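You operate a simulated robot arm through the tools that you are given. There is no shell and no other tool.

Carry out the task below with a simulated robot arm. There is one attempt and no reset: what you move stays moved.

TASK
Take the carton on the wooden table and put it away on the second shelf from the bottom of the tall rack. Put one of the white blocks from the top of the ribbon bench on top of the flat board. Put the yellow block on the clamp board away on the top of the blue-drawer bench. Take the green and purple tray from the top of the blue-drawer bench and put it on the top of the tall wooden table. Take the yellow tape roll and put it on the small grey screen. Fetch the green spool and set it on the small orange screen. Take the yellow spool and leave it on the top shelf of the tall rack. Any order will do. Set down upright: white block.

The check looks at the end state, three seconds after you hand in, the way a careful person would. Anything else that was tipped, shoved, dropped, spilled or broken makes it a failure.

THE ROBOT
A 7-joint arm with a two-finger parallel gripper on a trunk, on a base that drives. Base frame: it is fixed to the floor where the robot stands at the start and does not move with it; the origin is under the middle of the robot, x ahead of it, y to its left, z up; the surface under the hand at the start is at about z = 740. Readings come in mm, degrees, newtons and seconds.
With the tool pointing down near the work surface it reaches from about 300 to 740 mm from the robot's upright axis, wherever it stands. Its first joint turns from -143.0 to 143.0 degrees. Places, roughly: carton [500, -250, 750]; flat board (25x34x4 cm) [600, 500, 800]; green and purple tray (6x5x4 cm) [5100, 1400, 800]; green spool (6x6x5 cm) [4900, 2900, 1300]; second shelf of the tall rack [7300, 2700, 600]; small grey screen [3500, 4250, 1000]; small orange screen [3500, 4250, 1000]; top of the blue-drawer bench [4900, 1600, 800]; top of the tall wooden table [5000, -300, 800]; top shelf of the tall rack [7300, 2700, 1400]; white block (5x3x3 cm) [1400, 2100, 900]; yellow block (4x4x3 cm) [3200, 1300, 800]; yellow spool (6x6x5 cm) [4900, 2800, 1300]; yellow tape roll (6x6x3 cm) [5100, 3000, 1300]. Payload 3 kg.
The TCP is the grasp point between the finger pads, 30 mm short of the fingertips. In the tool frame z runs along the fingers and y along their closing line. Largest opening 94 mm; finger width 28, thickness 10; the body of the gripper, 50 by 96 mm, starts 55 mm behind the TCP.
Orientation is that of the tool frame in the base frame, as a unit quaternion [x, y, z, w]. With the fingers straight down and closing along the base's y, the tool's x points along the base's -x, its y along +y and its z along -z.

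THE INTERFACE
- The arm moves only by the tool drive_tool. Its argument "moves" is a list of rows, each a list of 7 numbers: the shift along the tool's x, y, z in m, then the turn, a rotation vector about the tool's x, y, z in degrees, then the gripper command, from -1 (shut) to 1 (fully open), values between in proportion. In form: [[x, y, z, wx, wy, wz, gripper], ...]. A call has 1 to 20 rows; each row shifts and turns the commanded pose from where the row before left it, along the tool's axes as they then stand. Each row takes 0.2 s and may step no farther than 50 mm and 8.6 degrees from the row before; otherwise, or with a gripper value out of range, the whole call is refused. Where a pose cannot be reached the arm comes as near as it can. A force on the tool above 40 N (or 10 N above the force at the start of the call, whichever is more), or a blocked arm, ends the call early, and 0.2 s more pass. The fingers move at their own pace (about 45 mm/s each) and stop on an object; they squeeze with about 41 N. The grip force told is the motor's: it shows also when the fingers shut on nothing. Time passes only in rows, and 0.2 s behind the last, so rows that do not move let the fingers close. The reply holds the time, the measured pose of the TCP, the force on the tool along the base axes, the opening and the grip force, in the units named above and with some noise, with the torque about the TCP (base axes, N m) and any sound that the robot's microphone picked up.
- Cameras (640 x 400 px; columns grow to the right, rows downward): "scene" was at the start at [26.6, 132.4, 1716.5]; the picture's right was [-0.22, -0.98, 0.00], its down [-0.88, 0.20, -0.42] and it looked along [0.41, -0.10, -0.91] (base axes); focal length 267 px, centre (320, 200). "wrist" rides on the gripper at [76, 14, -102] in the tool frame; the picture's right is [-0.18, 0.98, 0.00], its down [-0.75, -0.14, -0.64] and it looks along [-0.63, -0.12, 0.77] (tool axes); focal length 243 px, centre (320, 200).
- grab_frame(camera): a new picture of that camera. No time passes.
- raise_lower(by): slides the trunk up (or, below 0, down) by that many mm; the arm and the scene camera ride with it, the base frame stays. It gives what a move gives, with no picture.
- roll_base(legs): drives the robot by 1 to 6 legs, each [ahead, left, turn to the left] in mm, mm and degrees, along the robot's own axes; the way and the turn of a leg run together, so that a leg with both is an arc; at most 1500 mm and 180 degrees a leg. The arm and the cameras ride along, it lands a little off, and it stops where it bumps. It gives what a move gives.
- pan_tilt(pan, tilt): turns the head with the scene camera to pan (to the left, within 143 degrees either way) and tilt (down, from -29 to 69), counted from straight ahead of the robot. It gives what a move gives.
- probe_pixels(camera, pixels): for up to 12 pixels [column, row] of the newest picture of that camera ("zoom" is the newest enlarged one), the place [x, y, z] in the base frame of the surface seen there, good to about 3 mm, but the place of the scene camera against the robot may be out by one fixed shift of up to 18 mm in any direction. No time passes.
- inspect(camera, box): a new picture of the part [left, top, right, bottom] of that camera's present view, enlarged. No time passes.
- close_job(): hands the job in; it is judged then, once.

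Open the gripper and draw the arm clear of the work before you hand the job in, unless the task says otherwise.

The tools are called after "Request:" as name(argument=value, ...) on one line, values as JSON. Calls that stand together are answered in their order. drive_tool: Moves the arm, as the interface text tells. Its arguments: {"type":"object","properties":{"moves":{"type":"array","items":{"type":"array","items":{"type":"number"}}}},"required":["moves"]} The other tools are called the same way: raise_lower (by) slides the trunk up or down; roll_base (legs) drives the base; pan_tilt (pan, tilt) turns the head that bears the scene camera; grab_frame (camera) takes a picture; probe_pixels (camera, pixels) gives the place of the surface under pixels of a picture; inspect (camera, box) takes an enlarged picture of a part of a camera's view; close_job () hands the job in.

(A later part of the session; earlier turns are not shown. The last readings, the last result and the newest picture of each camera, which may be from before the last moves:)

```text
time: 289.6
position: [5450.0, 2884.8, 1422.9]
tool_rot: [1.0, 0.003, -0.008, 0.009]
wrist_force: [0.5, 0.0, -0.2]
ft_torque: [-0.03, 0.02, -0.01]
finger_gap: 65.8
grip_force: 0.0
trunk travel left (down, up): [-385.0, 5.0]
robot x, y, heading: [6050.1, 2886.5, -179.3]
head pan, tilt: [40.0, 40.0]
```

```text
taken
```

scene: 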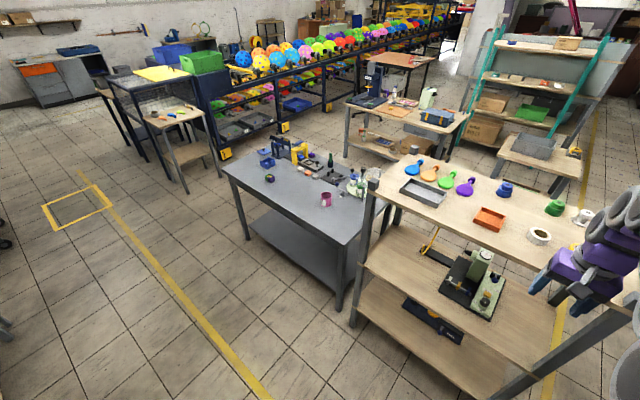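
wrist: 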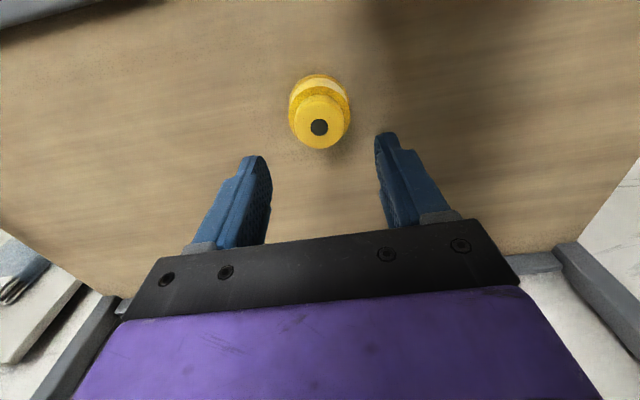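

The sideways sway reset the pose with a small tilt; I level the tool again and drive straight ahead to the spool rack, then let it settle.

Request:
drive_tool(moves=[[0, 0, 0, 1.03, 0.92, 0, 0.4], [0, 0, 0, 0, 0, 0, 0.4], [0, 0, 0, 0, 0, 0, 0.4]])

Request:
roll_base(legs=[[0, 0, -0.8], [520, 0, 0]])

Request:
drive_tool(moves=[[0, 0, 0, 0, 0, 0, 0.4], [0, 0, 0, 0, 0, 0, 0.4], [0, 0, 0, 0, 0, 0, 0.4], [0, 0, 0, 0, 0, 0, 0.4], [0, 0, 0, 0, 0, 0, 0.4], [0, 0, 0, 0, 0, 0, 0.4], [0, 0, 0, 0, 0, 0, 0.4], [0, 0, 0, 0, 0, 0, 0.4]])

Request:
grab_frame(camera="wrist")

```text
time: 290.4
position: [5450.8, 2866.4, 1424.9]
tool_rot: [1.0, 0.006, 0.0, -0.006]
wrist_force: [-0.3, 0.2, 0.2]
ft_torque: [-0.02, 0.02, -0.02]
finger_gap: 65.8
grip_force: 0.0
trunk travel left (down, up): [-385.0, 5.0]
robot x, y, heading: [6053.2, 2882.7, -179.1]
head pan, tilt: [40.0, 40.0]
```

```text
time: 293.7
position: [4935.6, 2835.5, 1422.2]
tool_rot: [1.0, 0.0, 0.0, -0.018]
wrist_force: [-0.7, -0.8, -0.2]
ft_torque: [0.02, 0.0, -0.02]
finger_gap: 65.7
grip_force: 0.1
trunk travel left (down, up): [-385.0, 5.0]
robot x, y, heading: [5538.6, 2868.5, -180.1]
head pan, tilt: [40.0, 40.0]
```

```text
time: 295.5
position: [4936.8, 2840.1, 1424.3]
tool_rot: [1.0, 0.0, 0.0, -0.015]
wrist_force: [0.1, -0.2, 0.1]
ft_torque: [0.05, -0.02, 0.0]
finger_gap: 65.8
grip_force: 0.1
trunk travel left (down, up): [-385.0, 5.0]
robot x, y, heading: [5537.7, 2871.5, -179.9]
head pan, tilt: [40.0, 40.0]
```

```text
taken
```

wrist: 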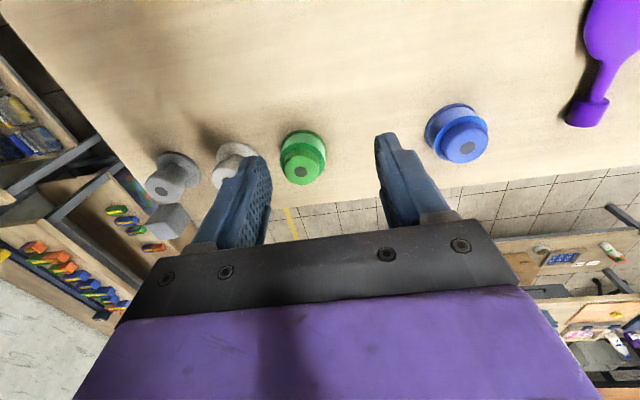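

The tool settled at (4937,2840) leaning slightly; I level it and move over the green spool at z≈1350.

Request:
drive_tool(moves=[[0, 0, 0, -1.7, 0, 0, 0.4], [-0.0155, -0.0093, 0.0185, 0, 0, 0, 0.4], [-0.0155, -0.0093, 0.0185, 0, 0, 0, 0.4], [-0.0155, -0.0093, 0.0185, 0, 0, 0, 0.4], [-0.0155, -0.0093, 0.0185, 0, 0, 0, 0.4], [0, 0, 0, 0, 0, 0, 0.4], [0, 0, 0, 0, 0, 0, 0.4]])

Request:
drive_tool(moves=[[0, 0, 0, 0, 0, 0, 0.4], [0, 0, 0, 0, 0, 0, 0.4], [0, 0, 0, 0, 0, 0, 0.4]])

Request:
grab_frame(camera="wrist")

Request:
inspect(camera="wrist", box=[230, 80, 410, 200])

```text
time: 297.1
position: [4873.7, 2892.3, 1350.0]
tool_rot: [1.0, 0.001, -0.001, 0.004]
wrist_force: [-0.1, -0.2, 0.0]
ft_torque: [0.02, -0.02, -0.01]
finger_gap: 65.9
grip_force: 0.0
trunk travel left (down, up): [-385.0, 5.0]
robot x, y, heading: [5536.9, 2874.8, -179.8]
head pan, tilt: [40.0, 40.0]
```

```text
time: 297.9
position: [4874.6, 2899.8, 1351.3]
tool_rot: [1.0, -0.001, -0.001, 0.007]
wrist_force: [-1.2, -0.2, -0.9]
ft_torque: [-0.02, 0.0, -0.02]
finger_gap: 65.8
grip_force: 0.0
trunk travel left (down, up): [-385.0, 5.0]
robot x, y, heading: [5536.3, 2870.5, -179.6]
head pan, tilt: [40.0, 40.0]
```

```text
taken
```

wrist: 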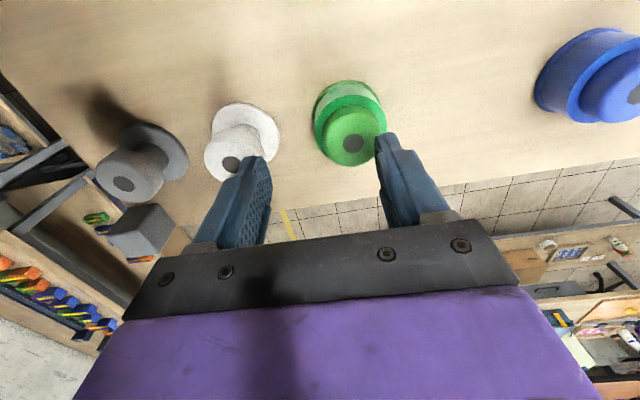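

```text
3.33 times, centred on (320, 140) of wrist
```

zoom: 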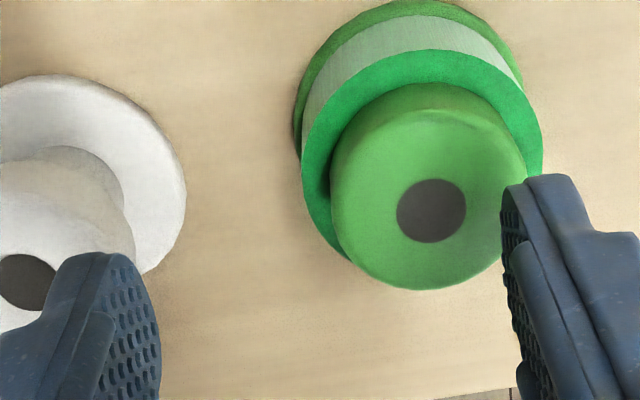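

The tool is about 20 mm too far in +y. I probe the green knob's edges for the correction.

Request:
probe_pixels(camera="zoom", pixels=[[338, 205], [490, 165], [430, 135], [415, 282], [308, 170], [535, 150], [160, 230], [400, 170], [480, 240]])

Request:
drive_tool(moves=[[0, 0, 0, 0, 0, 0, 0.4], [0, 0, 0, 0, 0, 0, 0.4], [0, 0, 0, 0, 0, 0, 0.4]])

```text
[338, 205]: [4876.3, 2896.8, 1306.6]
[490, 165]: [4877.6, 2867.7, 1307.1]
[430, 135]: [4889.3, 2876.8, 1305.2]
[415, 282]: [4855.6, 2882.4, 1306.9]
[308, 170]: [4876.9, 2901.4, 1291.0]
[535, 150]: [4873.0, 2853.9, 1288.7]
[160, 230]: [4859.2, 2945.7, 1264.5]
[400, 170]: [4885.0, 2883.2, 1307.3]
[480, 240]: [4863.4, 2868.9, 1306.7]
```

```text
time: 298.7
position: [4875.4, 2899.5, 1350.1]
tool_rot: [1.0, 0.0, -0.002, 0.007]
wrist_force: [0.4, -0.7, -0.3]
ft_torque: [-0.02, -0.03, -0.01]
finger_gap: 65.8
grip_force: 0.1
trunk travel left (down, up): [-385.0, 5.0]
robot x, y, heading: [5533.9, 2871.8, -179.9]
head pan, tilt: [40.0, 40.0]
```

Green spool centre is (4876,2878). I shift 22 mm, level the tool and re-check.

Request:
drive_tool(moves=[[0, 0.006, 0, 0.4, 0.1, 0, 0.4], [0, 0.008, 0, 0.4, 0.1, 0, 0.4], [0, 0.008, 0, 0, 0, 0, 0.4], [0, 0, 0, 0, 0, 0, 0.4], [0, 0, 0, 0, 0, 0, 0.4], [0, 0, 0, 0, 0, 0, 0.4]])

Request:
drive_tool(moves=[[0, 0, 0, 0, 0, 0, 0.4], [0, 0, 0, 0, 0, 0, 0.4], [0, 0, 0, 0, 0, 0, 0.4]])

Request:
grab_frame(camera="wrist")

```text
time: 300.1
position: [4876.2, 2869.2, 1351.0]
tool_rot: [1.0, 0.0, 0.001, -0.002]
wrist_force: [-0.3, 0.1, -0.7]
ft_torque: [0.01, 0.03, -0.02]
finger_gap: 65.7
grip_force: 0.1
trunk travel left (down, up): [-385.0, 5.0]
robot x, y, heading: [5536.3, 2869.5, -180.0]
head pan, tilt: [40.0, 40.0]
```

```text
time: 300.9
position: [4874.0, 2870.1, 1351.6]
tool_rot: [1.0, -0.001, 0.001, -0.001]
wrist_force: [-0.5, 0.2, -0.2]
ft_torque: [-0.02, -0.01, -0.03]
finger_gap: 66.0
grip_force: 0.0
trunk travel left (down, up): [-385.0, 5.0]
robot x, y, heading: [5538.4, 2872.7, -179.9]
head pan, tilt: [40.0, 40.0]
```

```text
taken
```

wrist: 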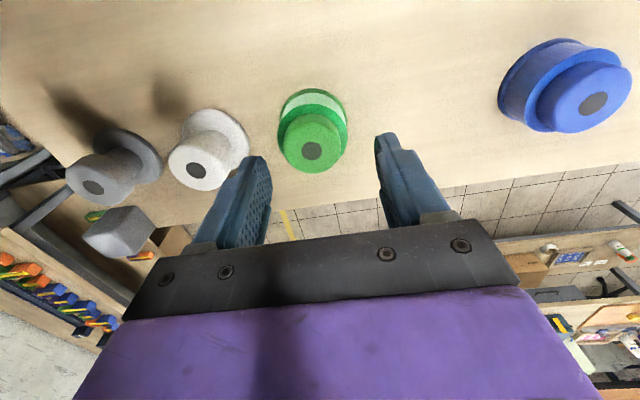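

I correct 8 mm back and settle.

Request:
drive_tool(moves=[[0, -0.004, 0, 0, 0, 0, 0.4], [0.001, -0.0035, 0, 0, 0, 0, 0.4], [0, 0, 0, 0, 0, 0, 0.4], [0, 0, 0, 0, 0, 0, 0.4], [0, 0, 0, 0, 0, 0, 0.4], [0, 0, 0, 0, 0, 0, 0.4]])

Request:
drive_tool(moves=[[0, 0, 0, 0, 0, 0, 0.4], [0, 0, 0, 0, 0, 0, 0.4]])

```text
time: 302.3
position: [4875.7, 2878.0, 1350.6]
tool_rot: [1.0, -0.001, 0.001, -0.002]
wrist_force: [1.3, 0.4, 1.1]
ft_torque: [0.0, 0.0, 0.02]
finger_gap: 65.9
grip_force: 0.1
trunk travel left (down, up): [-385.0, 5.0]
robot x, y, heading: [5535.0, 2869.6, -180.1]
head pan, tilt: [40.0, 40.0]
```

```text
time: 302.9
position: [4876.6, 2878.0, 1351.6]
tool_rot: [1.0, 0.0, 0.001, -0.002]
wrist_force: [-0.1, -0.2, -0.1]
ft_torque: [-0.02, 0.01, 0.0]
finger_gap: 65.8
grip_force: 0.0
trunk travel left (down, up): [-385.0, 5.0]
robot x, y, heading: [5535.6, 2876.8, -179.7]
head pan, tilt: [40.0, 40.0]
```

Settled right above the green spool. I want to grip only its knob so the fingertips stay high when placing, so I descend to TCP z≈1320 and close.

Request:
drive_tool(moves=[[0, 0, 0.015, 0, 0, 0, 0.4], [0, 0, 0.016, 0, 0, 0, 0.4], [0, 0, 0, 0, 0, 0, 0.4], [0, 0, 0, 0, 0, 0, 0.4]])

Request:
drive_tool(moves=[[0, 0, 0, 0, 0, 0, 0.1], [0, 0, 0, 0, 0, 0, -0.2], [0, 0, 0, 0, 0, 0, -0.6], [0, 0, 0, 0, 0, 0, -1], [0, 0, 0, 0, 0, 0, -1]])

Request:
grab_frame(camera="wrist")

```text
time: 303.9
position: [4874.9, 2877.6, 1319.0]
tool_rot: [1.0, -0.002, 0.001, -0.001]
wrist_force: [-0.5, 0.0, -1.0]
ft_torque: [-0.02, -0.01, -0.02]
finger_gap: 65.7
grip_force: 0.1
trunk travel left (down, up): [-385.0, 5.0]
robot x, y, heading: [5532.8, 2869.7, -179.6]
head pan, tilt: [40.0, 40.0]
```

```text
time: 305.1
position: [4874.8, 2879.6, 1320.3]
tool_rot: [1.0, -0.001, 0.001, -0.002]
wrist_force: [0.0, -0.3, 0.5]
ft_torque: [-0.01, 0.0, 0.0]
finger_gap: 38.6
grip_force: 40.6
trunk travel left (down, up): [-385.0, 5.0]
robot x, y, heading: [5537.2, 2873.0, -180.1]
head pan, tilt: [40.0, 40.0]
```

```text
taken
```

wrist: 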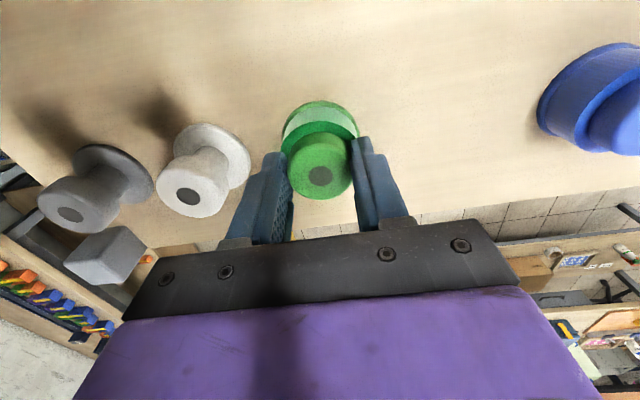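

The knob is gripped (38.6 mm). I lift the green spool and look at the corridor along the wall benches.

Request:
drive_tool(moves=[[0, 0, -0.02, 0, 0, 0, -1], [0, 0, -0.03, 0, 0, 0, -1], [0.02, 0, -0.03, 0, 0, 0, -1], [0.02, 0, -0.02, 0, 0, 0, -1], [0.02, 0, 0, 0, 0, 0, -1]])

Request:
pan_tilt(pan=-60, tilt=40)

Request:
grab_frame(camera="scene")

```text
time: 306.3
position: [4937.1, 2878.5, 1420.4]
tool_rot: [1.0, 0.0, 0.001, -0.001]
wrist_force: [-0.8, 0.4, -0.1]
ft_torque: [-0.01, -0.01, -0.02]
finger_gap: 38.6
grip_force: 40.7
trunk travel left (down, up): [-385.0, 5.0]
robot x, y, heading: [5536.5, 2871.0, -179.8]
head pan, tilt: [40.0, 40.0]
```

```text
time: 308.1
position: [4935.0, 2878.2, 1419.9]
tool_rot: [1.0, 0.0, 0.001, -0.002]
wrist_force: [-0.3, -0.1, -0.5]
ft_torque: [-0.01, 0.01, -0.01]
finger_gap: 38.7
grip_force: 40.8
trunk travel left (down, up): [-385.0, 5.0]
robot x, y, heading: [5532.8, 2872.3, -180.0]
head pan, tilt: [-60.0, 40.0]
```

```text
taken
```

scene: 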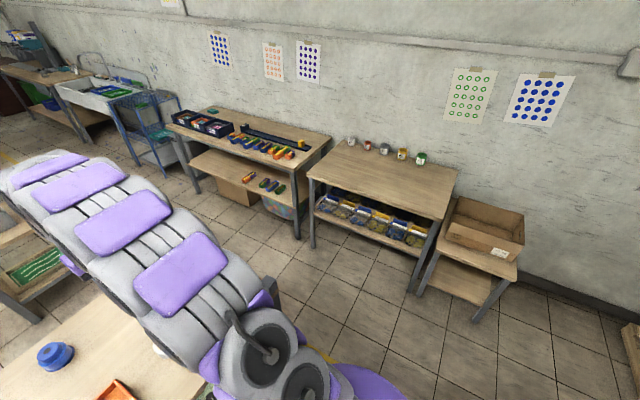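

Request:
probe_pixels(camera="scene", pixels=[[175, 130], [298, 237], [313, 246], [418, 290], [475, 320], [200, 125], [170, 122], [195, 190], [155, 170], [300, 255], [250, 215], [400, 300]])

Request:
inspect(camera="scene", box=[155, 95, 325, 175])

```text
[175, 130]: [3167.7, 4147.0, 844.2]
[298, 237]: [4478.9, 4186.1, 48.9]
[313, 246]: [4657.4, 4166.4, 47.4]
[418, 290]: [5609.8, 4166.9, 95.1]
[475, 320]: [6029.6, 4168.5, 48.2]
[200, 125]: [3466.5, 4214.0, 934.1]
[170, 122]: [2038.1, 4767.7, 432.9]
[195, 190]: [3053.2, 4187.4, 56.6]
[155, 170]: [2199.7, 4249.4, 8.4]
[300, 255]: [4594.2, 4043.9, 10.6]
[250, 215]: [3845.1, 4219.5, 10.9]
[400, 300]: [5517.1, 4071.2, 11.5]
```

```text
3.76 times, centred on (240, 135) of scene
```

zoom: 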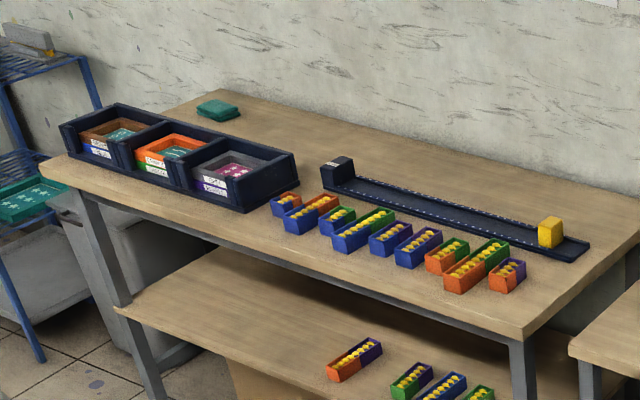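

The wall bench front is at y≈4150; stacked small screens sit in a dark three-bin holder around (3150–3550, 4250). I check the small side table on the left before driving.

Request:
probe_pixels(camera="scene", pixels=[[20, 245], [60, 265], [30, 318], [40, 260], [10, 300]])

Request:
roll_base(legs=[[-350, 0, 0]])

Request:
pan_tilt(pan=-20, tilt=35)

Request:
grab_frame(camera="scene")

```text
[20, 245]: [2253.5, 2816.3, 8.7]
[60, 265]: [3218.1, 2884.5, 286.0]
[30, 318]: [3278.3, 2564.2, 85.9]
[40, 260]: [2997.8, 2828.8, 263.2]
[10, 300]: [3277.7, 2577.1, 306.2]
```

```text
time: 310.4
position: [5287.0, 2877.5, 1420.9]
tool_rot: [1.0, 0.002, 0.001, -0.002]
wrist_force: [0.3, 0.2, -0.4]
ft_torque: [0.01, 0.0, -0.02]
finger_gap: 38.3
grip_force: 41.1
trunk travel left (down, up): [-385.0, 5.0]
robot x, y, heading: [5887.3, 2873.4, -179.9]
head pan, tilt: [-60.0, 40.0]
```

```text
time: 311.4
position: [5288.6, 2876.0, 1421.6]
tool_rot: [1.0, 0.003, 0.0, -0.002]
wrist_force: [1.0, 1.2, -0.2]
ft_torque: [-0.02, -0.01, 0.01]
finger_gap: 38.3
grip_force: 40.9
trunk travel left (down, up): [-385.0, 5.0]
robot x, y, heading: [5889.2, 2872.4, -179.6]
head pan, tilt: [-20.0, 35.0]
```

```text
taken
```

scene: 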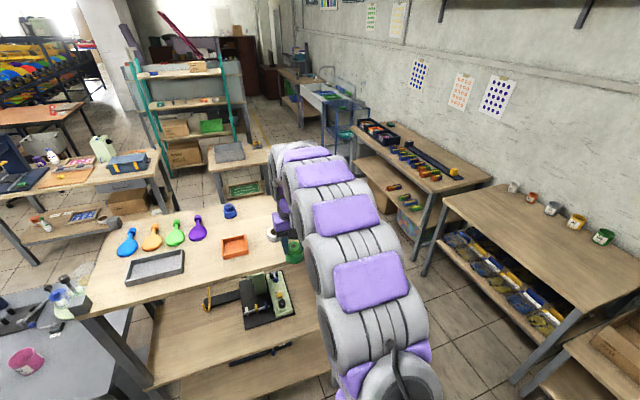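

I back off a little more, lower the trunk by 250 mm to steady the arm, and strafe right into the corridor.

Request:
roll_base(legs=[[-120, 0, 0]])

Request:
raise_lower(by=-250)

Request:
roll_base(legs=[[0, -350, 0], [0, -350, 0]])

Request:
drive_tool(moves=[[0, 0, 0, 0, 0, 0, -1], [0, 0, 0, 0, 0, 0, -1], [0, 0, 0, 0, 0, 0, -1], [0, 0, 0, 0, 0, 0, -1]])

Request:
grab_frame(camera="wrist")

```text
time: 312.7
position: [5408.0, 2878.9, 1422.3]
tool_rot: [1.0, 0.001, 0.001, -0.001]
wrist_force: [0.7, -1.0, -0.9]
ft_torque: [0.01, 0.04, -0.01]
finger_gap: 38.5
grip_force: 41.0
trunk travel left (down, up): [-385.0, 5.0]
robot x, y, heading: [6006.0, 2875.6, -179.6]
head pan, tilt: [-20.0, 35.0]
```

```text
time: 315.2
position: [5411.9, 2878.9, 1172.2]
tool_rot: [1.0, 0.001, -0.001, -0.002]
wrist_force: [0.0, 0.2, -0.4]
ft_torque: [0.01, 0.0, 0.03]
finger_gap: 38.5
grip_force: 41.2
trunk travel left (down, up): [-135.0, 255.0]
robot x, y, heading: [6003.9, 2873.3, -179.7]
head pan, tilt: [-20.0, 35.0]
```

```text
time: 319.4
position: [5406.1, 3582.7, 1172.8]
tool_rot: [1.0, 0.001, -0.001, 0.0]
wrist_force: [0.0, -0.1, -1.0]
ft_torque: [-0.04, -0.02, -0.02]
finger_gap: 38.5
grip_force: 41.4
trunk travel left (down, up): [-135.0, 255.0]
robot x, y, heading: [6004.5, 3572.2, -179.3]
head pan, tilt: [-20.0, 35.0]
```

```text
time: 320.4
position: [5408.4, 3591.0, 1173.0]
tool_rot: [1.0, 0.002, -0.002, 0.002]
wrist_force: [-0.2, 0.5, -0.2]
ft_torque: [0.0, -0.01, 0.02]
finger_gap: 38.5
grip_force: 41.5
trunk travel left (down, up): [-135.0, 255.0]
robot x, y, heading: [6002.5, 3576.0, -179.6]
head pan, tilt: [-20.0, 35.0]
```

```text
taken
```

wrist: 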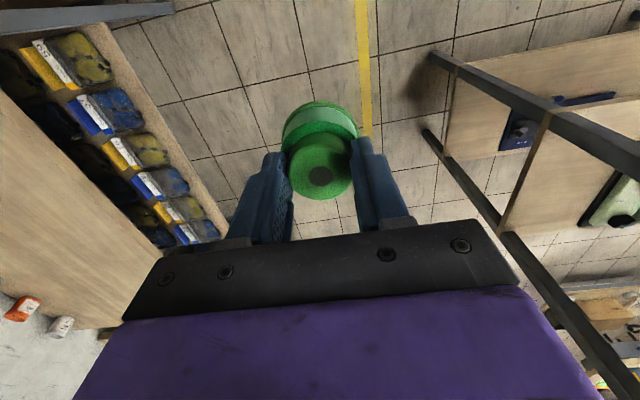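

The corridor is clear. I drive ahead 2600 mm along it and turn right to face the wall bench.

Request:
roll_base(legs=[[1300, 0, 0], [1300, 0, 0], [0, 0, -90]])

Request:
pan_tilt(pan=15, tilt=45)

Request:
grab_frame(camera="scene")

Request:
grab_frame(camera="wrist")

```text
time: 336.8
position: [3433.4, 4152.2, 1172.6]
tool_rot: [-0.706, 0.708, 0.002, 0.001]
wrist_force: [0.1, 0.3, -0.1]
ft_torque: [-0.01, -0.01, 0.01]
finger_gap: 38.5
grip_force: 41.4
trunk travel left (down, up): [-135.0, 255.0]
robot x, y, heading: [3423.2, 3562.3, 90.3]
head pan, tilt: [-20.0, 35.0]
```

```text
time: 337.8
position: [3432.6, 4150.2, 1174.2]
tool_rot: [-0.706, 0.709, 0.002, 0.002]
wrist_force: [-0.9, 1.0, 0.5]
ft_torque: [0.03, 0.02, 0.02]
finger_gap: 38.3
grip_force: 41.0
trunk travel left (down, up): [-135.0, 255.0]
robot x, y, heading: [3421.5, 3560.0, 90.2]
head pan, tilt: [15.0, 45.0]
```

```text
taken
```

scene: 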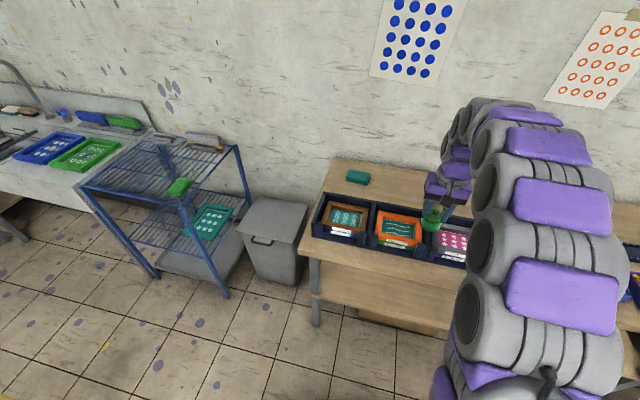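

```text
taken
```

wrist: 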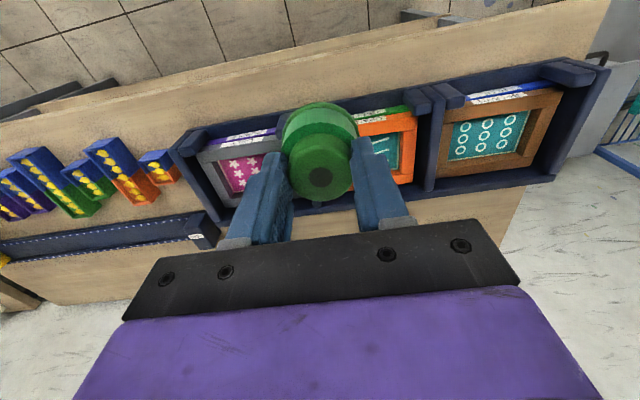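

The three stacks are visible: brown (345,220), orange (398,228), grey (450,240) in the scene. I zoom and probe the screens' surfaces and bin walls.

Request:
inspect(camera="scene", box=[300, 180, 492, 300])

Request:
probe_pixels(camera="zoom", pixels=[[320, 165], [275, 140], [390, 155], [370, 195], [265, 175], [510, 185], [560, 190], [240, 150], [240, 100], [330, 225], [150, 120], [330, 120]])

Request:
probe_pixels(camera="wrist", pixels=[[380, 160], [410, 150], [408, 125], [375, 130], [240, 160], [215, 170], [230, 150], [440, 140], [430, 100], [500, 130], [340, 210], [230, 195]])

```text
3.33 times, centred on (396, 240) of scene
```

zoom: 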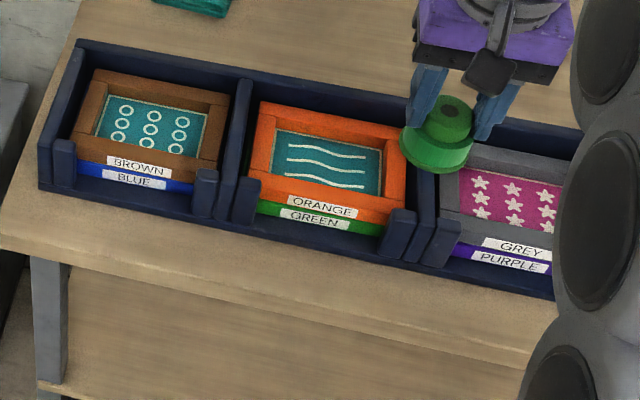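

```text
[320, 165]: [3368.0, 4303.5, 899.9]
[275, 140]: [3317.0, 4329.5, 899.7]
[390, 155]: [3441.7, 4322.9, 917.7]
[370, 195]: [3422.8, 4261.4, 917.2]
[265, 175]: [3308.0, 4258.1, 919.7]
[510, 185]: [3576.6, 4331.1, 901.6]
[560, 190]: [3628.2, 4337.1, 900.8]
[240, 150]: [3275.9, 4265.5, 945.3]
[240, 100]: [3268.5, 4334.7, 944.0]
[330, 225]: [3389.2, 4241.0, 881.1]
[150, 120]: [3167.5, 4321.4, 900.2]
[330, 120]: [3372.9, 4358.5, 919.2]
```

```text
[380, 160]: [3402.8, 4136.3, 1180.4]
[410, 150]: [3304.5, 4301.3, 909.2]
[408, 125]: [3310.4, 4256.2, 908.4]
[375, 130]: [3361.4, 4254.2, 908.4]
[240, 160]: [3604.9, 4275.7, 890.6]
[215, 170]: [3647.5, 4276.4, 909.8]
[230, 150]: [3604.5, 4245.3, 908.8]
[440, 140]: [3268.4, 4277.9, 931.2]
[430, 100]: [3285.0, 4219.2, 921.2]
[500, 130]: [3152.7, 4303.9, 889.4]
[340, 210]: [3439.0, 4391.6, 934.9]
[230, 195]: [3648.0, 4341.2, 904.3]
```

The orange frame top is at z≈908.5 with the mesh recessed at ≈890, centre about (3375,4307). I drive 140 mm closer, then move over it.

Request:
roll_base(legs=[[140, 0, 0]])

Request:
drive_tool(moves=[[-0.004, 0.0145, 0.03, 0, 0, 0, -1], [-0.004, 0.0145, 0.03, 0, 0, 0, -1], [-0.004, 0.0145, 0.03, 0, 0, 0, -1], [-0.004, 0.0145, 0.03, 0, 0, 0, -1], [0, 0, 0, 0, 0, 0, -1], [0, 0, 0, 0, 0, 0, -1]])

Request:
grab_frame(camera="wrist")

```text
time: 339.1
position: [3433.5, 4290.9, 1172.0]
tool_rot: [-0.707, 0.708, 0.002, 0.001]
wrist_force: [0.1, 0.5, -0.7]
ft_torque: [0.01, 0.02, 0.0]
finger_gap: 38.5
grip_force: 41.2
trunk travel left (down, up): [-135.0, 255.0]
robot x, y, heading: [3421.5, 3696.8, 90.1]
head pan, tilt: [15.0, 45.0]
```

```text
time: 340.5
position: [3376.0, 4305.5, 1053.8]
tool_rot: [-0.706, 0.708, 0.002, 0.002]
wrist_force: [-0.8, 0.2, -1.0]
ft_torque: [0.01, -0.02, 0.0]
finger_gap: 38.3
grip_force: 41.0
trunk travel left (down, up): [-135.0, 255.0]
robot x, y, heading: [3419.4, 3698.7, 89.6]
head pan, tilt: [15.0, 45.0]
```

```text
taken
```

wrist: 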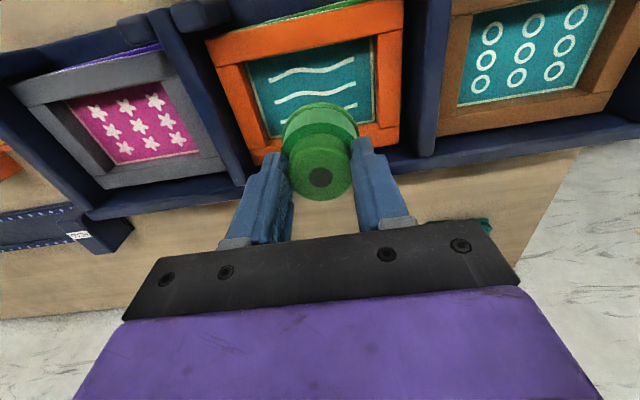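

I probe the orange frame's mesh corners and frame rails from this closer wrist view.

Request:
probe_pixels(camera="wrist", pixels=[[252, 66], [370, 44], [372, 115], [280, 125], [232, 80], [385, 90], [300, 40], [260, 155], [375, 135], [310, 80], [215, 40], [395, 8]])

Request:
probe_pixels(camera="wrist", pixels=[[72, 105], [165, 85], [198, 150], [112, 162], [45, 85], [150, 65], [210, 150], [100, 175], [130, 125], [180, 195]])

```text
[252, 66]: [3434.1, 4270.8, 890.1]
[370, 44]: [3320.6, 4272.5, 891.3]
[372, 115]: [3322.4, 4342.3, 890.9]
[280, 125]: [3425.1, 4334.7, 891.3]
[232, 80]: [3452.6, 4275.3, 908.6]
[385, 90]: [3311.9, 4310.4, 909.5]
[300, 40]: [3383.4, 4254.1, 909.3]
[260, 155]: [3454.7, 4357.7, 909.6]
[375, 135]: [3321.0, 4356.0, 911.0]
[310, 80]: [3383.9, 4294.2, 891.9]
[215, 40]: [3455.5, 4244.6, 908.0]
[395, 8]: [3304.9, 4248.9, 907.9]
```

```text
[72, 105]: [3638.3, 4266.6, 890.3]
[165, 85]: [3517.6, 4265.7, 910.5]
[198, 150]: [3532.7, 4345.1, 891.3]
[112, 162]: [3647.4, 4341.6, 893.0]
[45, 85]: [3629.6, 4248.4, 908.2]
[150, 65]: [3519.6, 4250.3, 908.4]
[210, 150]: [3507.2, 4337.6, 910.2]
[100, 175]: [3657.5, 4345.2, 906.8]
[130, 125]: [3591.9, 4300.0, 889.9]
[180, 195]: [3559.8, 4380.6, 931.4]
```

Orange mesh centre is (3378,4306) at z≈891. I lower the spool 95 mm, then creep to contact.

Request:
drive_tool(moves=[[0, -0.001, 0.03, 0, 0, 0, -1], [0, -0.001, 0.03, 0, 0, 0, -1], [0, 0, 0.025, 0, 0, 0, -1], [0, 0, 0.01, 0, 0, 0, -1], [0, 0, 0, 0, 0, 0, -1]])

Request:
grab_frame(camera="wrist")

Request:
drive_tool(moves=[[0, 0, 0.002, 0, 0, 0, -1], [0, 0, 0, 0, 0, 0, -1]])

Request:
drive_tool(moves=[[0, 0, 0.002, 0, 0, 0, -1], [0, 0, 0, 0, 0, 0, -1]])

```text
time: 341.7
position: [3377.1, 4303.8, 958.5]
tool_rot: [-0.706, 0.708, 0.003, 0.002]
wrist_force: [0.3, -0.4, 0.4]
ft_torque: [-0.02, 0.01, 0.0]
finger_gap: 38.1
grip_force: 40.6
trunk travel left (down, up): [-135.0, 255.0]
robot x, y, heading: [3422.4, 3702.2, 90.0]
head pan, tilt: [15.0, 45.0]
```

```text
taken
```

wrist: 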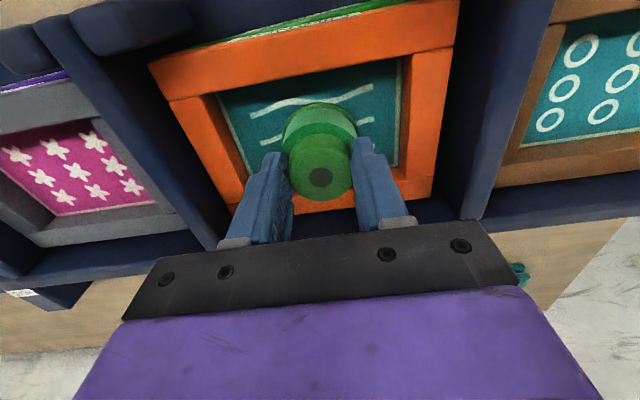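

```text
time: 342.3
position: [3377.8, 4304.7, 958.3]
tool_rot: [-0.706, 0.708, 0.002, 0.002]
wrist_force: [0.5, -0.2, -0.7]
ft_torque: [-0.02, -0.02, 0.03]
finger_gap: 38.7
grip_force: 41.1
trunk travel left (down, up): [-135.0, 255.0]
robot x, y, heading: [3423.1, 3698.4, 90.3]
head pan, tilt: [15.0, 45.0]
```

```text
time: 342.9
position: [3379.1, 4303.2, 955.5]
tool_rot: [-0.707, 0.707, 0.003, 0.002]
wrist_force: [0.3, 0.6, 0.7]
ft_torque: [-0.02, 0.0, 0.0]
finger_gap: 38.4
grip_force: 41.4
trunk travel left (down, up): [-135.0, 255.0]
robot x, y, heading: [3419.4, 3696.6, 90.0]
head pan, tilt: [15.0, 45.0]
```

Request:
drive_tool(moves=[[0, 0, 0.0015, 0, 0, 0, -1], [0, 0, 0, 0, 0, 0, -1]])

Request:
drive_tool(moves=[[0, 0, 0.0015, 0, 0, 0, -1], [0, 0, 0, 0, 0, 0, -1]])

Request:
drive_tool(moves=[[0, 0, 0.0015, 0, 0, 0, -1], [0, 0, 0, 0, 0, 0, -1]])

Request:
drive_tool(moves=[[0, 0, 0.0015, 0, 0, 0, -1], [0, 0, 0, 0, 0, 0, -1]])

```text
time: 343.5
position: [3377.1, 4305.3, 953.7]
tool_rot: [-0.706, 0.708, 0.002, 0.002]
wrist_force: [0.4, -0.4, -0.5]
ft_torque: [0.03, 0.01, 0.01]
finger_gap: 38.2
grip_force: 40.8
trunk travel left (down, up): [-135.0, 255.0]
robot x, y, heading: [3427.7, 3701.1, 89.9]
head pan, tilt: [15.0, 45.0]
```

```text
time: 344.1
position: [3377.8, 4304.5, 952.3]
tool_rot: [-0.706, 0.708, 0.002, 0.002]
wrist_force: [-0.1, -0.6, 0.2]
ft_torque: [0.01, -0.02, -0.01]
finger_gap: 38.2
grip_force: 41.6
trunk travel left (down, up): [-135.0, 255.0]
robot x, y, heading: [3422.3, 3698.3, 89.8]
head pan, tilt: [15.0, 45.0]
```

```text
time: 344.7
position: [3378.6, 4303.2, 950.9]
tool_rot: [-0.707, 0.708, 0.002, 0.002]
wrist_force: [0.5, 0.0, -0.4]
ft_torque: [0.02, -0.01, 0.03]
finger_gap: 38.6
grip_force: 41.5
trunk travel left (down, up): [-135.0, 255.0]
robot x, y, heading: [3419.5, 3696.1, 89.9]
head pan, tilt: [15.0, 45.0]
```

```text
time: 345.3
position: [3376.9, 4304.9, 949.5]
tool_rot: [-0.706, 0.708, 0.002, 0.002]
wrist_force: [2.0, -0.5, 3.6]
ft_torque: [-0.13, -0.03, 0.01]
finger_gap: 38.6
grip_force: 40.8
trunk travel left (down, up): [-135.0, 255.0]
robot x, y, heading: [3422.6, 3695.4, 89.9]
head pan, tilt: [15.0, 45.0]
```

Light contact (3.6 N). One more small step and then I release and rise.

Request:
drive_tool(moves=[[0, 0, 0.0008, 0, 0, 0, -1], [0, 0, 0, 0, 0, 0, -0.1], [0, 0, 0, 0, 0, 0, 0.1], [0, 0, 0, 0, 0, 0, 0.3], [0, 0, 0, 0, 0, 0, 0.3]])

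Request:
drive_tool(moves=[[0, 0, -0.01, 0, 0, 0, 0.3], [0, 0, -0.02, 0, 0, 0, 0.3], [0, 0, -0.03, 0, 0, 0, 0.3], [0, 0, -0.03, 0, 0, 0, 0.3], [0, 0, -0.03, 0, 0, 0, 0.3], [0, 0, 0, 0, 0, 0, 0.3]])

Request:
grab_frame(camera="wrist")

Request:
grab_frame(camera="scene")

```text
time: 346.5
position: [3376.8, 4306.1, 949.1]
tool_rot: [-0.706, 0.708, 0.002, 0.002]
wrist_force: [-0.6, 0.6, 1.0]
ft_torque: [-0.01, -0.01, 0.03]
finger_gap: 61.2
grip_force: 0.0
trunk travel left (down, up): [-135.0, 255.0]
robot x, y, heading: [3422.0, 3700.0, 90.0]
head pan, tilt: [15.0, 45.0]
```

```text
time: 347.9
position: [3377.8, 4304.2, 1069.7]
tool_rot: [-0.707, 0.707, 0.003, 0.003]
wrist_force: [-0.5, -0.7, -0.1]
ft_torque: [0.0, 0.04, 0.02]
finger_gap: 61.0
grip_force: 0.1
trunk travel left (down, up): [-135.0, 255.0]
robot x, y, heading: [3425.3, 3697.1, 89.9]
head pan, tilt: [15.0, 45.0]
```

```text
taken
```

wrist: 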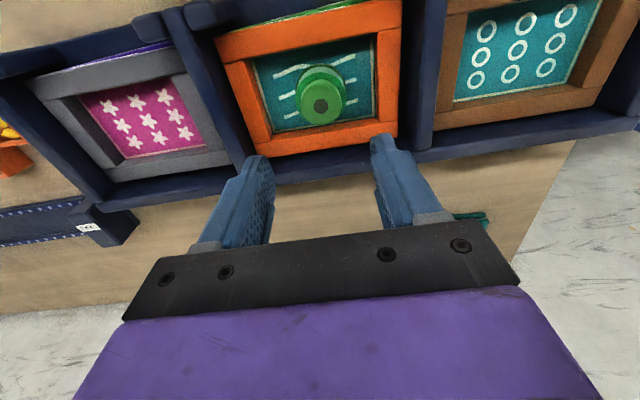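

```text
taken
```

scene: 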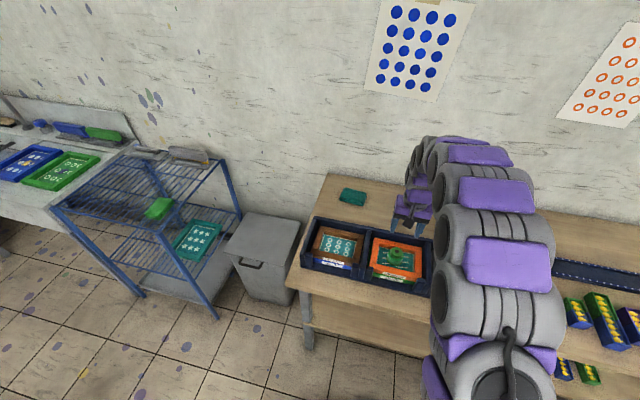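

The green spool stands inside the orange screen. Next is the yellow tape roll: I back off and strafe right along the corridor to x≈5065.

Request:
roll_base(legs=[[-140, 0, 0], [0, -820, 0], [0, -820, 0]])

Request:
drive_tool(moves=[[0, 0, 0, 0, 0, 0, 0.3], [0, 0, 0, 0, 0, 0, 0.3], [0, 0, 0, 0, 0, 0, 0.3]])

Request:
pan_tilt(pan=-120, tilt=40)

Request:
grab_frame(camera="scene")

```text
time: 357.2
position: [5011.1, 4167.9, 1068.7]
tool_rot: [-0.706, 0.708, 0.0, 0.005]
wrist_force: [-1.7, 0.3, -0.2]
ft_torque: [0.0, -0.02, 0.0]
finger_gap: 61.0
grip_force: 0.1
trunk travel left (down, up): [-135.0, 255.0]
robot x, y, heading: [5062.6, 3561.3, 89.9]
head pan, tilt: [15.0, 45.0]
```

```text
time: 358.0
position: [5013.1, 4165.1, 1070.3]
tool_rot: [-0.706, 0.708, 0.002, 0.004]
wrist_force: [-0.1, 0.9, -0.5]
ft_torque: [0.0, 0.02, 0.03]
finger_gap: 61.0
grip_force: 0.1
trunk travel left (down, up): [-135.0, 255.0]
robot x, y, heading: [5060.9, 3560.5, 90.1]
head pan, tilt: [15.0, 45.0]
```

```text
time: 360.2
position: [5018.1, 4166.1, 1070.2]
tool_rot: [-0.706, 0.708, 0.003, 0.002]
wrist_force: [0.0, -0.3, -0.1]
ft_torque: [-0.02, 0.01, 0.02]
finger_gap: 60.9
grip_force: 0.1
trunk travel left (down, up): [-135.0, 255.0]
robot x, y, heading: [5060.7, 3562.3, 90.2]
head pan, tilt: [-120.0, 40.0]
```

```text
taken
```

scene: 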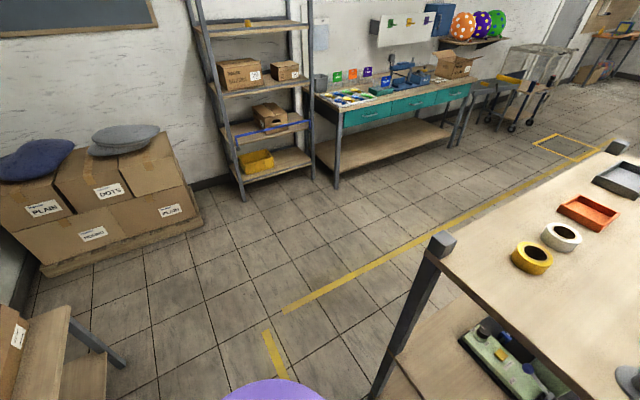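

The tape roll is at (532,258) on the spool rack. I probe it, the white roll and the post top.

Request:
probe_pixels(camera="scene", pixels=[[520, 248], [548, 258], [530, 240], [516, 262], [562, 228], [442, 240], [500, 280], [532, 270]])

Request:
raise_lower(by=250)

Request:
drive_tool(moves=[[0, 0, -0.03, 0, 0, 0, 0.75], [0, 0, -0.03, 0, 0, 0, 0.75], [0, 0, -0.03, 0, 0, 0, 0.75], [0, 0, 0, 0, 0, 0, 0.75]])

```text
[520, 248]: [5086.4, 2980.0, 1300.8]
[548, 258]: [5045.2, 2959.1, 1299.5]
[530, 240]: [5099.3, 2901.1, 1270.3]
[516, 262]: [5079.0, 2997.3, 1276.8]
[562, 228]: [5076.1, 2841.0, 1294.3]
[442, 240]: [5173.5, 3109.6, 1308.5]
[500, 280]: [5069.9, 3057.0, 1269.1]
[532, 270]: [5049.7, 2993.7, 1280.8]
```

```text
time: 362.8
position: [5017.4, 4165.7, 1320.8]
tool_rot: [-0.707, 0.707, 0.002, 0.003]
wrist_force: [0.0, 0.5, -0.1]
ft_torque: [0.0, -0.03, -0.04]
finger_gap: 61.3
grip_force: 0.0
trunk travel left (down, up): [-385.0, 5.0]
robot x, y, heading: [5062.5, 3564.7, 90.1]
head pan, tilt: [-120.0, 40.0]
```

```text
time: 363.8
position: [5016.7, 4165.4, 1410.2]
tool_rot: [-0.706, 0.708, 0.002, 0.002]
wrist_force: [-0.2, -0.4, -0.2]
ft_torque: [0.03, -0.01, 0.0]
finger_gap: 82.2
grip_force: 0.0
trunk travel left (down, up): [-385.0, 5.0]
robot x, y, heading: [5063.3, 3560.9, 90.1]
head pan, tilt: [-120.0, 40.0]
```

I centre the tool in front of the robot, then turn 180° to face the spool rack from this side.

Request:
drive_tool(moves=[[0, -0.015, 0, 0, 0, 0, 0.75], [0, -0.015, 0, 0, 0, 0, 0.75], [0, -0.015, 0, 0, 0, 0, 0.75], [0, 0, 0, 0, 0, 0, 0.75]])

Request:
roll_base(legs=[[0, 0, -90], [0, 0, -90]])

Request:
drive_tool(moves=[[0, 0, 0, 0, 0, 0, 0.75], [0, 0, 0, 0, 0, 0, 0.75], [0, 0, 0, 0, 0, 0, 0.75], [0, 0, 0, 0, 0, 0, 0.75], [0, 0, 0, 0, 0, 0, 0.75]])

Request:
grab_frame(camera="wrist")

```text
time: 364.8
position: [5063.8, 4165.2, 1410.6]
tool_rot: [-0.707, 0.707, 0.003, 0.003]
wrist_force: [-0.5, -0.4, 0.1]
ft_torque: [-0.01, 0.02, -0.03]
finger_gap: 82.2
grip_force: 0.1
trunk travel left (down, up): [-385.0, 5.0]
robot x, y, heading: [5065.5, 3559.2, 90.4]
head pan, tilt: [-120.0, 40.0]
```

```text
time: 372.8
position: [5059.0, 2959.0, 1411.7]
tool_rot: [0.71, 0.704, -0.002, 0.003]
wrist_force: [0.9, 0.1, 0.1]
ft_torque: [-0.01, 0.03, 0.01]
finger_gap: 82.5
grip_force: 0.0
trunk travel left (down, up): [-385.0, 5.0]
robot x, y, heading: [5065.6, 3561.7, -90.3]
head pan, tilt: [-120.0, 40.0]
```

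```text
time: 374.0
position: [5059.5, 2961.4, 1412.7]
tool_rot: [0.709, 0.705, -0.003, 0.003]
wrist_force: [-0.9, -0.7, 0.9]
ft_torque: [0.03, -0.01, 0.0]
finger_gap: 82.4
grip_force: 0.0
trunk travel left (down, up): [-385.0, 5.0]
robot x, y, heading: [5064.2, 3563.3, -90.3]
head pan, tilt: [-120.0, 40.0]
```

```text
taken
```

wrist: 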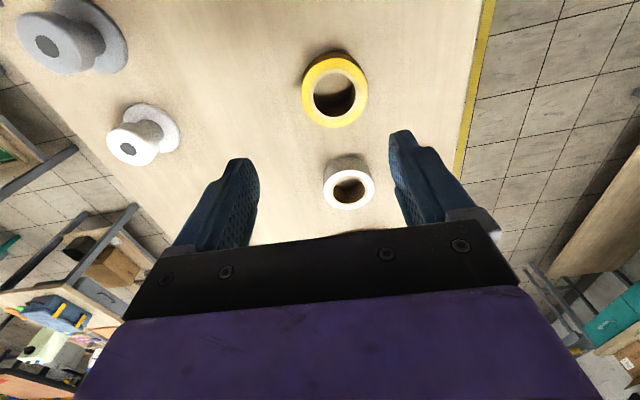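

The yellow tape roll is at (335,90). I probe its rim for the centre.

Request:
inspect(camera="wrist", box=[270, 30, 400, 150])

Request:
probe_pixels(camera="wrist", pixels=[[308, 95], [363, 88], [338, 62], [337, 123], [318, 70], [358, 105], [350, 200], [333, 53], [280, 100], [380, 60]])

```text
3.33 times, centred on (335, 90) of wrist
```

zoom: 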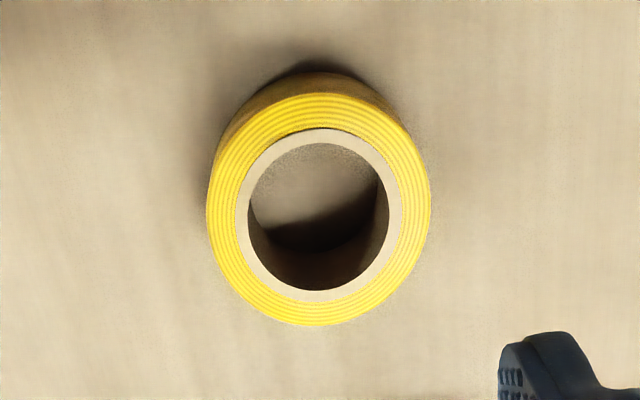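

```text
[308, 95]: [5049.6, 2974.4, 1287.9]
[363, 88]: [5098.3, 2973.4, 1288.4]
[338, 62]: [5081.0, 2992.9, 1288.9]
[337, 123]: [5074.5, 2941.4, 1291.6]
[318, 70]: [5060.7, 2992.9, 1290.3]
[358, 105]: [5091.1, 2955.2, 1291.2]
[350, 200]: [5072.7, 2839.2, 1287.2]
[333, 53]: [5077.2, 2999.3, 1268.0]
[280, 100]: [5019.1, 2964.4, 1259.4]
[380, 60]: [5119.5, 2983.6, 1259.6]
```

The tape roll centre is about (5073,2967), top 1290, base 1260. I move over it to z≈1335 with an 82 mm opening.

Request:
drive_tool(moves=[[0.0019, 0.0045, 0.026, 0, 0.25, 0, 0.75], [0.0019, 0.0045, 0.026, 0, 0.25, 0, 0.75], [0.0018, 0.0045, 0.025, 0, 0, 0, 0.75], [0, 0, 0, 0, 0, 0, 0.75], [0, 0, 0, 0, 0, 0, 0.75]])

Request:
drive_tool(moves=[[0, 0, 0, 0, 0, 0, 0.75], [0, 0, 0, 0, 0, 0, 0.75]])

Request:
grab_frame(camera="wrist")

Request:
probe_pixels(camera="wrist", pixels=[[280, 150], [350, 150], [320, 120], [320, 185], [300, 130], [345, 125]])

```text
time: 375.2
position: [5073.4, 2965.4, 1335.9]
tool_rot: [0.71, 0.704, 0.0, 0.0]
wrist_force: [-0.4, 0.7, 0.2]
ft_torque: [0.04, 0.02, -0.01]
finger_gap: 82.2
grip_force: 0.0
trunk travel left (down, up): [-385.0, 5.0]
robot x, y, heading: [5063.4, 3561.4, -90.1]
head pan, tilt: [-120.0, 40.0]
```

```text
time: 375.8
position: [5071.9, 2965.0, 1336.1]
tool_rot: [0.71, 0.704, 0.0, 0.0]
wrist_force: [0.5, 0.0, 0.2]
ft_torque: [-0.02, 0.0, 0.0]
finger_gap: 82.3
grip_force: 0.0
trunk travel left (down, up): [-385.0, 5.0]
robot x, y, heading: [5061.7, 3562.0, -90.3]
head pan, tilt: [-120.0, 40.0]
```

```text
taken
```

wrist: 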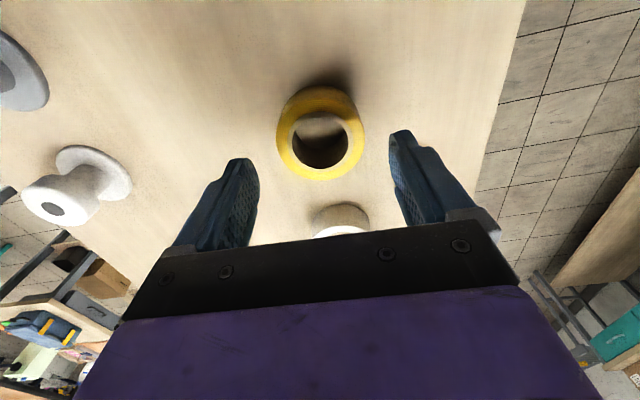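

```text
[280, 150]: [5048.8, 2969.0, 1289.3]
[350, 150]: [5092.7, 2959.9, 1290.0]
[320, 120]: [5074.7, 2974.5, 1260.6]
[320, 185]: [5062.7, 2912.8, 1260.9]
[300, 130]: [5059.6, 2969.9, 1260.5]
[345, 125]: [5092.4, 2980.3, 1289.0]
```

Centred well. I go down 34 mm and close on the roll.

Request:
drive_tool(moves=[[0.0008, 0, 0.015, 0, 0, 0, 0.75], [0.0008, 0, 0.019, 0, 0, 0, 0.75], [0, 0, 0, 0, 0, 0, 0.75], [0, 0, 0, 0, 0, 0, 0.75]])

Request:
drive_tool(moves=[[0, 0, 0, 0, 0, 0, 0.5], [0, 0, 0, 0, 0, 0, 0.3], [0, 0, 0, 0, 0, 0, 0], [0, 0, 0, 0, 0, 0, -0.5], [0, 0, 0, 0, 0, 0, -1], [0, 0, 0, 0, 0, 0, -1]])

Request:
grab_frame(camera="wrist")

```text
time: 376.8
position: [5072.7, 2966.7, 1301.6]
tool_rot: [0.711, 0.703, 0.0, 0.0]
wrist_force: [-0.2, 0.0, -0.9]
ft_torque: [0.01, 0.03, -0.02]
finger_gap: 82.0
grip_force: 0.1
trunk travel left (down, up): [-385.0, 5.0]
robot x, y, heading: [5061.5, 3562.7, -90.5]
head pan, tilt: [-120.0, 40.0]
```

```text
time: 378.2
position: [5073.9, 2968.4, 1300.2]
tool_rot: [0.71, 0.704, 0.0, 0.0]
wrist_force: [0.6, 0.4, -0.2]
ft_torque: [0.0, 0.02, -0.05]
finger_gap: 58.3
grip_force: 41.1
trunk travel left (down, up): [-385.0, 5.0]
robot x, y, heading: [5064.3, 3561.3, -90.2]
head pan, tilt: [-120.0, 40.0]
```

```text
taken
```

wrist: 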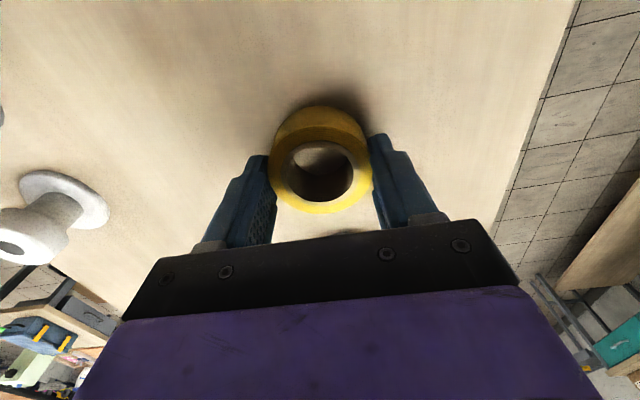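

The roll is held at 58.3 mm. I lift it, turn back to face the wall bench and lower the trunk.

Request:
drive_tool(moves=[[0, 0, -0.02, 0, 0, 0, -1], [0, 0, -0.03, 0, 0, 0, -1], [0, 0, -0.03, 0, 0, 0, -1], [0, 0, -0.03, 0, 0, 0, -1], [0, 0, 0, 0, 0, 0, -1]])

Request:
grab_frame(camera="wrist")

Request:
roll_base(legs=[[0, 0, 90], [0, 0, 90]])

Request:
raise_lower(by=-250)

```text
time: 379.4
position: [5072.7, 2966.5, 1409.9]
tool_rot: [0.711, 0.704, 0.0, -0.001]
wrist_force: [-0.2, 0.9, -0.6]
ft_torque: [0.01, -0.02, 0.01]
finger_gap: 58.1
grip_force: 41.3
trunk travel left (down, up): [-385.0, 5.0]
robot x, y, heading: [5062.4, 3564.1, -90.2]
head pan, tilt: [-120.0, 40.0]
```

```text
taken
```

wrist: 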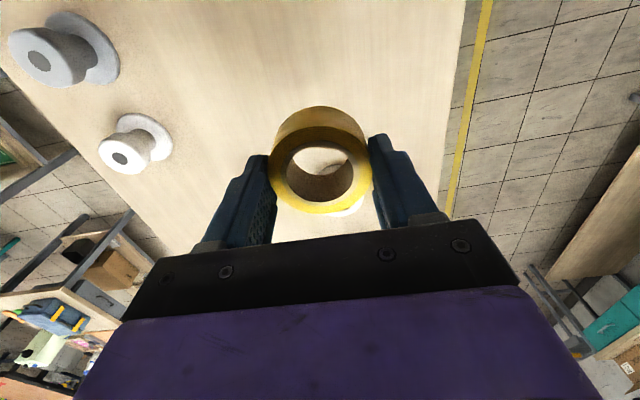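

```text
time: 387.5
position: [5030.7, 4154.3, 1410.3]
tool_rot: [0.718, -0.696, 0.0, 0.0]
wrist_force: [-0.2, -0.1, -0.5]
ft_torque: [-0.02, -0.03, 0.0]
finger_gap: 57.9
grip_force: 40.8
trunk travel left (down, up): [-385.0, 5.0]
robot x, y, heading: [5064.1, 3563.9, 92.1]
head pan, tilt: [-120.0, 40.0]
```

```text
time: 390.1
position: [5030.8, 4152.3, 1162.1]
tool_rot: [0.718, -0.696, -0.001, -0.001]
wrist_force: [-0.7, 0.4, -0.3]
ft_torque: [0.01, 0.01, 0.02]
finger_gap: 58.0
grip_force: 41.1
trunk travel left (down, up): [-135.0, 255.0]
robot x, y, heading: [5063.4, 3562.4, 91.9]
head pan, tilt: [-120.0, 40.0]
```

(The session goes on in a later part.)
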